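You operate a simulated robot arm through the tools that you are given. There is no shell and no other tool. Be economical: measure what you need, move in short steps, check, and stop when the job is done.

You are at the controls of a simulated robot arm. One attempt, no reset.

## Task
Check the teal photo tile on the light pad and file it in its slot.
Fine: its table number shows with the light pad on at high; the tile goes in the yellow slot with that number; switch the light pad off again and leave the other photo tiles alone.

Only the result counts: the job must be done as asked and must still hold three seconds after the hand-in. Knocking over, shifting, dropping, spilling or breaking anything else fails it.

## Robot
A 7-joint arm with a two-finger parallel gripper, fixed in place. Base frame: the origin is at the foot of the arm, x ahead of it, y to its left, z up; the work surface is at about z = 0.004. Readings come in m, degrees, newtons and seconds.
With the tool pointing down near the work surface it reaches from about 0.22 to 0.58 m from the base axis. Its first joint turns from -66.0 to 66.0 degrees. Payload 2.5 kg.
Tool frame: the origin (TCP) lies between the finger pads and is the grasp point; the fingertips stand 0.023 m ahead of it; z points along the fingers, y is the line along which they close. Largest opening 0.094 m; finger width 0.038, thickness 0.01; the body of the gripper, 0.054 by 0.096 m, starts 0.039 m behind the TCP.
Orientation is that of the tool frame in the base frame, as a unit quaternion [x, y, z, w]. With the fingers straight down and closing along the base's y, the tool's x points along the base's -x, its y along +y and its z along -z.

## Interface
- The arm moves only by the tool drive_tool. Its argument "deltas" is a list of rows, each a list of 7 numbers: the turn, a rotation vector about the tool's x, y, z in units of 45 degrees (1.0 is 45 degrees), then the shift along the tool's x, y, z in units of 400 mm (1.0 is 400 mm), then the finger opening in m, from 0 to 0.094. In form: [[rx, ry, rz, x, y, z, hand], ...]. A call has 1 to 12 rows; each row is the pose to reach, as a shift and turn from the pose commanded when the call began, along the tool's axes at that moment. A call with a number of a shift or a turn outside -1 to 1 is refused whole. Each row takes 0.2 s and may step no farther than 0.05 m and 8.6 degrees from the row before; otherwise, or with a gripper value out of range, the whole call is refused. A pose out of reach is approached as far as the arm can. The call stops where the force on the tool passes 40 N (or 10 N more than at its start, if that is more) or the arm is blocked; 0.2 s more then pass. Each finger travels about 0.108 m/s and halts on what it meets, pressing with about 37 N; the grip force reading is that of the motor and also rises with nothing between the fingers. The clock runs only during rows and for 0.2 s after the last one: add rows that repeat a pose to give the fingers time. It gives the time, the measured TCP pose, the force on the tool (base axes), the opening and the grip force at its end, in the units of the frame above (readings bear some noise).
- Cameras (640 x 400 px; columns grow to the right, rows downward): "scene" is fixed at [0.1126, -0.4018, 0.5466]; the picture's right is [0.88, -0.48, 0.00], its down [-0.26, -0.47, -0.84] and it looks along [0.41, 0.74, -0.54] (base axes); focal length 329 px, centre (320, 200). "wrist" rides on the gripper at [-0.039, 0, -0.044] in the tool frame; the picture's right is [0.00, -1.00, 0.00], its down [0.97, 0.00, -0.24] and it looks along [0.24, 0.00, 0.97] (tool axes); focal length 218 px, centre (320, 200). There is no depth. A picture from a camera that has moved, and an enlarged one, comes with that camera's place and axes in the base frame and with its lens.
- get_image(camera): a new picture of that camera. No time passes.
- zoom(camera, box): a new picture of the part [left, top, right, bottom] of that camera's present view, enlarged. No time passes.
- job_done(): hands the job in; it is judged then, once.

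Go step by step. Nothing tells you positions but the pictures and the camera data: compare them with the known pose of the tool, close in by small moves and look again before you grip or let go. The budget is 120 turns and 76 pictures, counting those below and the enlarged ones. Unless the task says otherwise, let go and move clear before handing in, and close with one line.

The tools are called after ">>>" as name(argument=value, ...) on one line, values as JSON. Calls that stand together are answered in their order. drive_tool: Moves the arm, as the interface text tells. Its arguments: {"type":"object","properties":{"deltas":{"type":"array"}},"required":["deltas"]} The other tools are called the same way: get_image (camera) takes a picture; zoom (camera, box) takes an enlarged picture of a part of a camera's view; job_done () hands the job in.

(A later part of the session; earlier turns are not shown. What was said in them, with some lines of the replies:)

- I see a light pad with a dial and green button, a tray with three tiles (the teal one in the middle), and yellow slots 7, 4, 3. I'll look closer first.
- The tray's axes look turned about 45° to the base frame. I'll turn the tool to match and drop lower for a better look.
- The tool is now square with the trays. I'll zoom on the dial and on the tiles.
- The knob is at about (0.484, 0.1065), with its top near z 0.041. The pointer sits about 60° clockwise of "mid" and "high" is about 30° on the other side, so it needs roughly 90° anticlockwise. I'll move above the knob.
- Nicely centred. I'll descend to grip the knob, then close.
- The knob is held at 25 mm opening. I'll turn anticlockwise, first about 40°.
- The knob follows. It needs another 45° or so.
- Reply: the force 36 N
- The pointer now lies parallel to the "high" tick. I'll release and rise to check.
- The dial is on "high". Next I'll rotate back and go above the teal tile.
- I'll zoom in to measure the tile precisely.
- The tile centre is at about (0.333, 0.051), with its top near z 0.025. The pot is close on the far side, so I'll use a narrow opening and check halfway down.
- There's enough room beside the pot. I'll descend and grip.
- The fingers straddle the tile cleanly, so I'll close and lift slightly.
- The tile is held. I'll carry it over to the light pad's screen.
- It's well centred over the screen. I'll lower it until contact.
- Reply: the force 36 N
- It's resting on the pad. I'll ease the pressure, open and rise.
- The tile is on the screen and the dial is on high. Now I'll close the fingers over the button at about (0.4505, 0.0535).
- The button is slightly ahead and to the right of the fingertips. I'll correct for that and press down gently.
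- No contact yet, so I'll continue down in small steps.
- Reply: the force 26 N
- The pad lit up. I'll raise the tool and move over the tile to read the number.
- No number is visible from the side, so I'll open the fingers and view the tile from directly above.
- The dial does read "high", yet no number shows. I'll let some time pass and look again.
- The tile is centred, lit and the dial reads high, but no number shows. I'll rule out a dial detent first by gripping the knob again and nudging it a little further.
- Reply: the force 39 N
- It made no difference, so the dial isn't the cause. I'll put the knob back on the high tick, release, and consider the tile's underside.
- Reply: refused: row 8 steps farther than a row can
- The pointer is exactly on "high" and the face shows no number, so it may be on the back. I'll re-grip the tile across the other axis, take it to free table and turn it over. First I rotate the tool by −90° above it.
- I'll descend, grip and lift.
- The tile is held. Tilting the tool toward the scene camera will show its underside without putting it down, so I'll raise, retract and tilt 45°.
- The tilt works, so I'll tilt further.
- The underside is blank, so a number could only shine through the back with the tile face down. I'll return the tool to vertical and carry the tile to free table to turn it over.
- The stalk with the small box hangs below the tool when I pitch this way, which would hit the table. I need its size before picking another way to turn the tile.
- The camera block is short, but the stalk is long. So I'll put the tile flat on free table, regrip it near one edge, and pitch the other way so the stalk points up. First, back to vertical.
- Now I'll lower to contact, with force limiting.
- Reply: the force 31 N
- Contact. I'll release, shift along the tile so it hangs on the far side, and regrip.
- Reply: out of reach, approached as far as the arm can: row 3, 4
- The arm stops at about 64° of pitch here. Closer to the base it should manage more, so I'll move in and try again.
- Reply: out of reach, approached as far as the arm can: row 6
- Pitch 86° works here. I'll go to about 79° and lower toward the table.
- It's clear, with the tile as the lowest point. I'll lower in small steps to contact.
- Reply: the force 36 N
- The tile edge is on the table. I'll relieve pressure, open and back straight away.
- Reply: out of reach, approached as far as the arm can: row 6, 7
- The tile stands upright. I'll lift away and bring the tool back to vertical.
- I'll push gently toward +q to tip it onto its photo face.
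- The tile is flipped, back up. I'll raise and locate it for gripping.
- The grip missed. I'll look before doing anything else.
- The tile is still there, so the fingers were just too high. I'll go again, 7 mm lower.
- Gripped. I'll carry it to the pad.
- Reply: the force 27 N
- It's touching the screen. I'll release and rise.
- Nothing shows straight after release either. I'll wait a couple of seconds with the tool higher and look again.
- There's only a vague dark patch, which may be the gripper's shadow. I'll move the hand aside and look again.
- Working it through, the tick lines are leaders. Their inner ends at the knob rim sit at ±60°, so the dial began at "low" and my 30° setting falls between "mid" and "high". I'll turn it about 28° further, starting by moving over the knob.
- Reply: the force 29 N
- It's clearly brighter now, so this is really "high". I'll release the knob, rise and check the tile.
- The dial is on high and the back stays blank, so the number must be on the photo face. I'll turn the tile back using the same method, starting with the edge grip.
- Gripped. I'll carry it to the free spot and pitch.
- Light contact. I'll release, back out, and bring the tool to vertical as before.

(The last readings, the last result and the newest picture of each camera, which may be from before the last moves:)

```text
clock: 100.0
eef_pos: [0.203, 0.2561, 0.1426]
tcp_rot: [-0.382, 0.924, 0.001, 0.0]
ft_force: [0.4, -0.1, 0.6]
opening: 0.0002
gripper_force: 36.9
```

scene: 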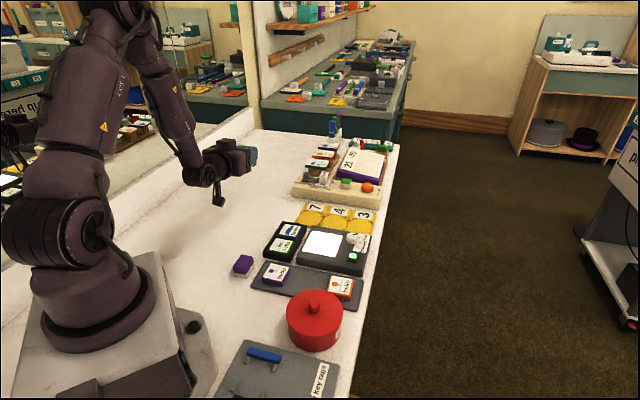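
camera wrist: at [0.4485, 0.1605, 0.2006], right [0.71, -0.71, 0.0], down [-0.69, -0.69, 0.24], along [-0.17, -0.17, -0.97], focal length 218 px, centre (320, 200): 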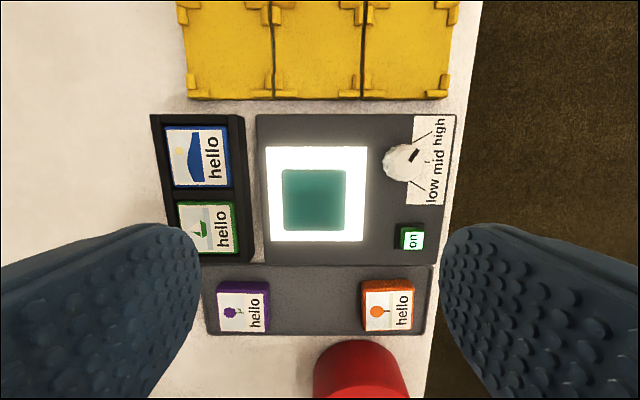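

>>> drive_tool(deltas=[[0, 0, 0, 0.07, 0, 0, 0], [0, 0, 0, 0.14, 0, 0, 0], [0, 0, 0, 0.216, -0.014, 0, 0], [0, 0, 0, 0.216, -0.014, 0.08, 0], [0, 0, 0, 0.216, -0.014, 0.16, 0], [0, 0, 0, 0.216, -0.014, 0.22, 0]])

>>> drive_tool(deltas=[[0, 0, 0, -0.015, 0, 0, 0], [0, 0, 0, -0.03, 0, 0, 0], [0, 0, 0, -0.045, 0, 0, 0], [0, 0, 0, -0.06, 0, 0, 0], [0, 0, 0, -0.075, 0, 0, 0], [0, 0, 0, -0.09, 0, 0, 0], [0, 0, 0, -0.1, 0, 0, 0], [0, 0, 0, -0.1, 0, 0, 0]])

>>> drive_tool(deltas=[[0, 0, 0, 0, 0, -0.08, 0], [0, 0, 0, 0, 0, -0.16, 0.03], [0, 0, 0, -0.04, 0, -0.22, 0.06], [0, 0, 0, -0.04, 0, -0.22, 0.08]])

>>> get_image(camera="wrist")

```text
clock: 101.4
eef_pos: [0.1444, 0.1912, 0.0563]
tcp_rot: [-0.381, 0.924, 0.001, -0.001]
ft_force: [0.5, 0.2, 0.0]
opening: 0.0
gripper_force: 36.7
```

```text
clock: 103.2
eef_pos: [0.1737, 0.2209, 0.0569]
tcp_rot: [-0.382, 0.924, 0.0, -0.001]
ft_force: [-0.5, 0.4, -0.1]
opening: 0.0002
gripper_force: 36.8
```

```text
clock: 104.2
eef_pos: [0.1862, 0.2308, 0.1436]
tcp_rot: [-0.382, 0.924, 0.001, 0.0]
ft_force: [0.3, -0.3, -1.4]
opening: 0.0796
gripper_force: 0.1
```

```text
6 pictures are left
camera wrist: at [0.2143, 0.2581, 0.1869], right [0.71, -0.71, 0.0], down [-0.69, -0.69, 0.24], along [-0.17, -0.17, -0.97], focal length 218 px, centre (320, 200)
```

wrist: 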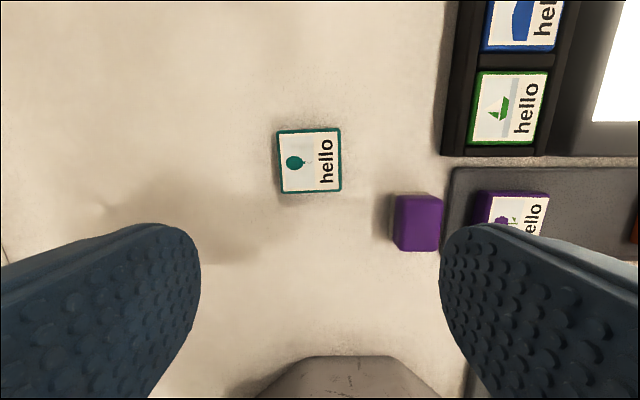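

Face up again, and the purple block is undisturbed. I'll grip it and return to the pad.

>>> drive_tool(deltas=[[0, 0, 0, -0.077, 0.021, 0.06, 0.066], [0, 0, 0, -0.077, 0.021, 0.14, 0.066], [0, 0, 0, -0.077, 0.021, 0.22, 0.066], [0, 0, 0, -0.077, 0.021, 0.2815, 0.066], [0, 0, 0, -0.077, 0.021, 0.2815, 0.045], [0, 0, 0, -0.077, 0.021, 0.2815, 0.03], [0, 0, 0, -0.077, 0.021, 0.2815, 0.03], [0, 0, 0, -0.077, 0.021, 0.2815, 0.03], [0, 0, 0, -0.077, 0.021, 0.18, 0.03], [0, 0, 0, -0.077, 0.021, 0.08, 0.03]])

```text
clock: 106.4
eef_pos: [0.1998, 0.2586, 0.1122]
tcp_rot: [-0.382, 0.924, 0.001, -0.001]
ft_force: [0.4, 0.0, 0.1]
opening: 0.0488
gripper_force: 37.1
```

>>> drive_tool(deltas=[[0, 0, 0, -0.028, -0.1, 0, 0.03], [0, 0, 0, -0.056, -0.2, 0, 0.03], [0, 0, 0, -0.084, -0.3, 0, 0.03], [0, 0, 0, -0.112, -0.4, 0, 0.03], [0, 0, 0, -0.14, -0.5, 0, 0.03], [0, 0, 0, -0.17, -0.603, 0, 0.03], [0, 0, 0, -0.17, -0.603, 0.07, 0.03], [0, 0, 0, -0.17, -0.603, 0.12, 0.03], [0, 0, 0, -0.17, -0.603, 0.14, 0.03], [0, 0, 0, -0.17, -0.603, 0.147, 0.03], [0, 0, 0, -0.17, -0.603, 0.153, 0.03]])

```text
clock: 108.8
eef_pos: [0.4193, 0.1357, 0.0533]
tcp_rot: [-0.381, 0.924, 0.0, 0.002]
ft_force: [-6.5, -0.6, 34.6]
opening: 0.0488
gripper_force: 36.6
```

>>> drive_tool(deltas=[[0, 0, 0, 0, 0, -0.005, 0.03], [0, 0, 0, 0, 0, -0.005, 0.05], [0, 0, 0, 0, 0, -0.005, 0.058], [0, 0, 0, 0, 0, -0.005, 0.058], [0, 0, 0, 0, 0, -0.08, 0.058], [0, 0, 0, 0, 0, -0.17, 0.058], [0, 0, 0, 0, 0, -0.24, 0.08], [0, 0, 0, 0, 0, -0.24, 0.08], [0, 0, 0, 0, 0, -0.24, 0.08]])

>>> get_image(camera="wrist")

```text
clock: 110.8
eef_pos: [0.4186, 0.1346, 0.1463]
tcp_rot: [-0.382, 0.924, 0.0, -0.001]
ft_force: [-1.1, 0.2, -0.6]
opening: 0.0798
gripper_force: 0.1
```

```text
5 pictures are left
camera wrist: at [0.4475, 0.162, 0.189], right [0.71, -0.71, 0.0], down [-0.69, -0.69, 0.24], along [-0.17, -0.17, -0.97], focal length 218 px, centre (320, 200)
```

wrist: 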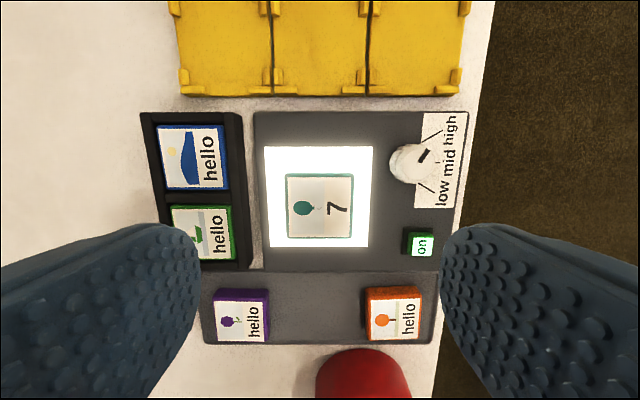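

The number is 7. I'll take a close look at the yellow slot 7 before bringing the tile over.

>>> drive_tool(deltas=[[0, 0, 0, -0.07, 0.06, 0, 0.08], [0, 0, 0, -0.14, 0.12, 0, 0.08], [0, 0, 0, -0.215, 0.175, 0, 0.08]])

>>> get_image(camera="wrist")

```text
clock: 111.6
eef_pos: [0.432, 0.2442, 0.1473]
tcp_rot: [-0.381, 0.925, 0.001, -0.002]
ft_force: [-1.1, 0.2, 0.2]
opening: 0.0801
gripper_force: 0.1
```

```text
4 pictures are left
camera wrist: at [0.4603, 0.2718, 0.1894], right [0.7, -0.71, 0.0], down [-0.69, -0.68, 0.24], along [-0.17, -0.17, -0.97], focal length 218 px, centre (320, 200)
```

wrist: 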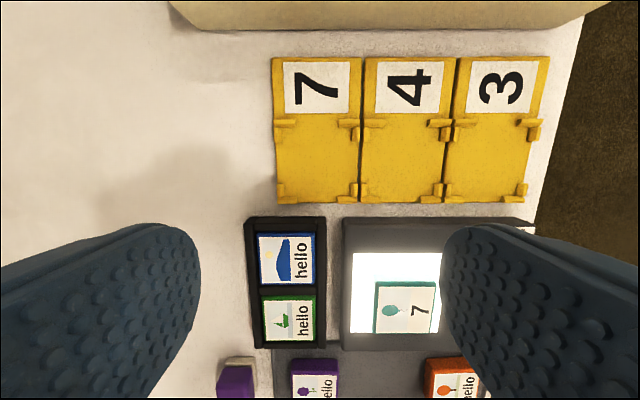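

It's clearly 7. The slot 7 pocket centre is about (0.4505, 0.264). Next I'll re-grip the tile on the pad with a shallow grip, so the fingertips stay above the slot tabs.

>>> drive_tool(deltas=[[0, 0, 0, 0.075, -0.058, 0, 0.07], [0, 0, 0, 0.15, -0.116, 0, 0.06], [0, 0, 0, 0.223, -0.1735, 0, 0.059], [0, 0, 0, 0.223, -0.1735, 0.08, 0.059], [0, 0, 0, 0.223, -0.1735, 0.16, 0.059], [0, 0, 0, 0.223, -0.1735, 0.21, 0.059], [0, 0, 0, 0.223, -0.1735, 0.225, 0.059], [0, 0, 0, 0.223, -0.1735, 0.225, 0.045], [0, 0, 0, 0.223, -0.1735, 0.225, 0.03], [0, 0, 0, 0.223, -0.1735, 0.225, 0.03], [0, 0, 0, 0.223, -0.1735, 0.225, 0.03]])

```text
clock: 114.0
eef_pos: [0.4168, 0.1354, 0.0558]
tcp_rot: [-0.382, 0.924, 0.0, 0.0]
ft_force: [0.1, -0.1, 1.6]
opening: 0.0488
gripper_force: 37.2
```

>>> drive_tool(deltas=[[0, 0, 0, 0, 0, -0.08, 0.03], [0, 0, 0, 0, 0, -0.16, 0.03], [0, 0, 0, -0.075, 0.045, -0.16, 0.03], [0, 0, 0, -0.15, 0.09, -0.16, 0.03], [0, 0, 0, -0.225, 0.135, -0.16, 0.03], [0, 0, 0, -0.292, 0.176, -0.16, 0.03], [0, 0, 0, -0.292, 0.176, -0.08, 0.03], [0, 0, 0, -0.292, 0.176, -0.02, 0.03]])

>>> get_image(camera="wrist")

```text
clock: 115.8
eef_pos: [0.4492, 0.2655, 0.0645]
tcp_rot: [-0.382, 0.924, 0.0, -0.001]
ft_force: [0.1, -0.3, 0.0]
opening: 0.0488
gripper_force: 37.3
```

```text
3 pictures are left
camera wrist: at [0.4784, 0.2931, 0.1075], right [0.71, -0.71, 0.0], down [-0.69, -0.69, 0.24], along [-0.17, -0.17, -0.97], focal length 218 px, centre (320, 200)
```

wrist: 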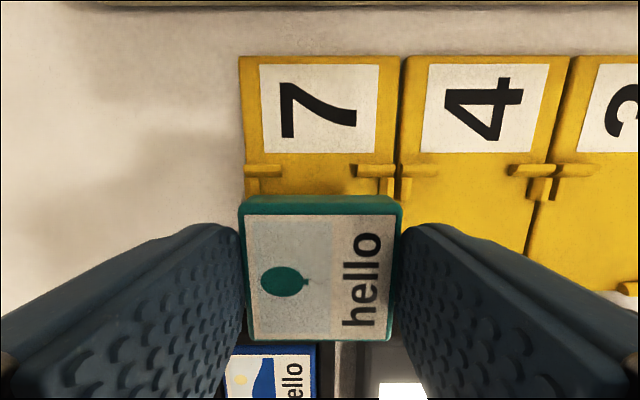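

It's nicely aligned across, but about 3 mm short along the slot. I'll correct that and lower until contact.

>>> drive_tool(deltas=[[0, 0, 0, -0.0075, 0, 0.01, 0.03], [0, 0, 0, -0.0075, 0, 0.03, 0.03], [0, 0, 0, -0.0075, 0, 0.042, 0.03], [0, 0, 0, -0.0075, 0, 0.048, 0.03], [0, 0, 0, -0.0075, 0, 0.054, 0.03], [0, 0, 0, -0.0075, 0, 0.06, 0.03], [0, 0, 0, -0.0075, 0, 0.066, 0.03], [0, 0, 0, -0.0075, 0, 0.072, 0.03]])

```text
clock: 117.6
eef_pos: [0.4523, 0.2669, 0.0367]
tcp_rot: [-0.382, 0.924, 0.0, 0.0]
ft_force: [-11.9, -10.3, 28.9]
opening: 0.0491
gripper_force: 37.1
```

The depth matches the slot floor, so it is seated between the tabs. I'll release and rise.

>>> drive_tool(deltas=[[0, 0, 0, 0, 0, -0.005, 0.03], [0, 0, 0, 0, 0, -0.005, 0.05], [0, 0, 0, 0, 0, -0.005, 0.057], [0, 0, 0, 0, 0, -0.005, 0.057], [0, 0, 0, 0, 0, -0.07, 0.057], [0, 0, 0, 0, 0, -0.17, 0.057], [0, 0, 0, 0, 0, -0.26, 0.04]])

>>> zoom(camera="wrist", box=[230, 80, 430, 260])

```text
clock: 119.2
eef_pos: [0.4521, 0.2689, 0.1393]
tcp_rot: [-0.381, 0.925, 0.001, -0.001]
ft_force: [0.2, 0.3, 1.3]
opening: 0.0401
gripper_force: 0.1
```

```text
2.22 times, centred on (330, 170) of wrist
camera zoom: at [0.4805, 0.2964, 0.1824], right [0.71, -0.71, 0.0], down [-0.69, -0.69, 0.24], along [-0.17, -0.17, -0.97], focal length 485 px, centre (298, 267)
```

zoom: 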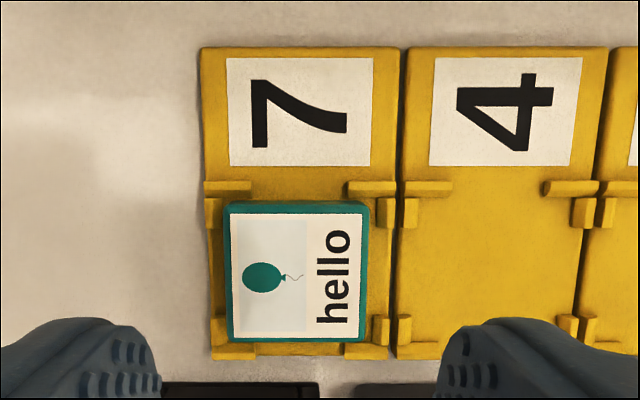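

The tile is seated in slot 7. Now I'll close the fingers and go to the button to switch the pad off.

>>> drive_tool(deltas=[[0, 0, 0, 0.077, -0.076, 0, 0.0], [0, 0, 0, 0.154, -0.152, 0, 0.0], [0, 0, 0, 0.231, -0.228, 0, 0.0], [0, 0, 0, 0.308, -0.304, 0, 0.0], [0, 0, 0, 0.3815, -0.3775, 0, 0.0], [0, 0, 0, 0.3815, -0.3775, 0.08, 0.0], [0, 0, 0, 0.3815, -0.3775, 0.16, 0.0], [0, 0, 0, 0.3815, -0.3775, 0.19, 0.0]])

```text
clock: 121.0
eef_pos: [0.453, 0.0515, 0.0625]
tcp_rot: [-0.382, 0.924, 0.001, 0.0]
ft_force: [0.2, -0.4, -0.1]
opening: 0.0
gripper_force: 36.6
```

>>> drive_tool(deltas=[[0, 0, 0, 0, 0.004, 0.01, 0], [0, 0, 0, 0, 0.004, 0.017, 0], [0, 0, 0, 0, 0.004, 0.021, 0], [0, 0, 0, 0, 0.004, 0.025, 0], [0, 0, 0, 0, 0.004, 0.028, 0]])

```text
clock: 122.2
eef_pos: [0.4499, 0.0547, 0.0535]
tcp_rot: [-0.381, 0.924, 0.0, 0.0]
ft_force: [1.5, -1.8, 5.3]
opening: 0.0
gripper_force: 37.4
```

Contact is starting. I'll press a little further, as the first time, and then check.

>>> drive_tool(deltas=[[0, 0, 0, 0, 0, 0.003, 0], [0, 0, 0, 0, 0, 0.006, 0]])

>>> zoom(camera="scene", box=[260, 190, 400, 280])

```text
clock: 123.0
eef_pos: [0.4504, 0.0544, 0.0519]
tcp_rot: [-0.382, 0.924, -0.001, -0.001]
ft_force: [-6.9, -0.4, 13.7]
opening: 0.0
gripper_force: 36.5
stopped in row 2: the force on the tool passed its limit (the readings are from after the stop); the commanded pose is now the measured one
```

```text
4.44 times, centred on (330, 235) of scene
camera zoom: at [0.1125, -0.4018, 0.5466], right [0.88, -0.48, 0.0], down [-0.26, -0.47, -0.84], along [0.41, 0.74, -0.54], focal length 1464 px, centre (276, 44)
```

zoom: 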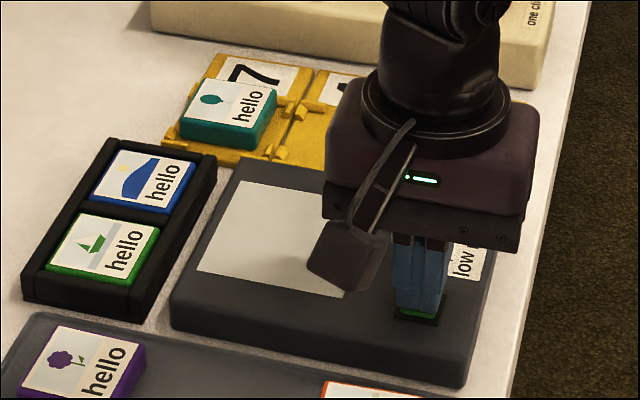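

The pad is off. I'll lift straight up and clear, then make a final check.

>>> drive_tool(deltas=[[0, 0, 0, 0, 0, -0.04, 0], [0, 0, 0, 0, 0, -0.12, 0], [0, 0, 0, 0, 0, -0.24, 0], [0, 0, 0, 0, 0, -0.36, 0], [0, 0, 0, 0, 0, -0.48, 0], [0, 0, 0, 0, 0, -0.5, 0]])

>>> get_image(camera="scene")

```text
clock: 124.3
eef_pos: [0.4485, 0.0546, 0.2502]
tcp_rot: [-0.382, 0.924, 0.0, -0.001]
ft_force: [-1.4, -0.4, 0.1]
opening: 0.0
gripper_force: 36.8
```

```text
0 pictures are left
```

scene: 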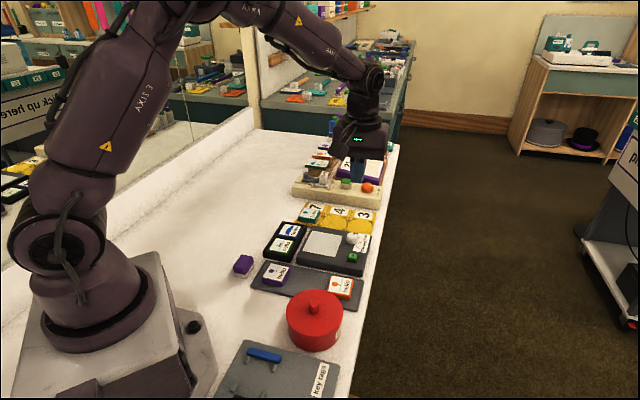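

The pad is off, the teal tile is in slot 7, the other tiles haven't moved and the arm is clear, so I'm handing in.

>>> job_done()

```text
The job is handed in.
```

The teal tile showed table number 7 with the light pad on at high; it is now in yellow slot 7, the pad is off again, and the other tiles are where they were.
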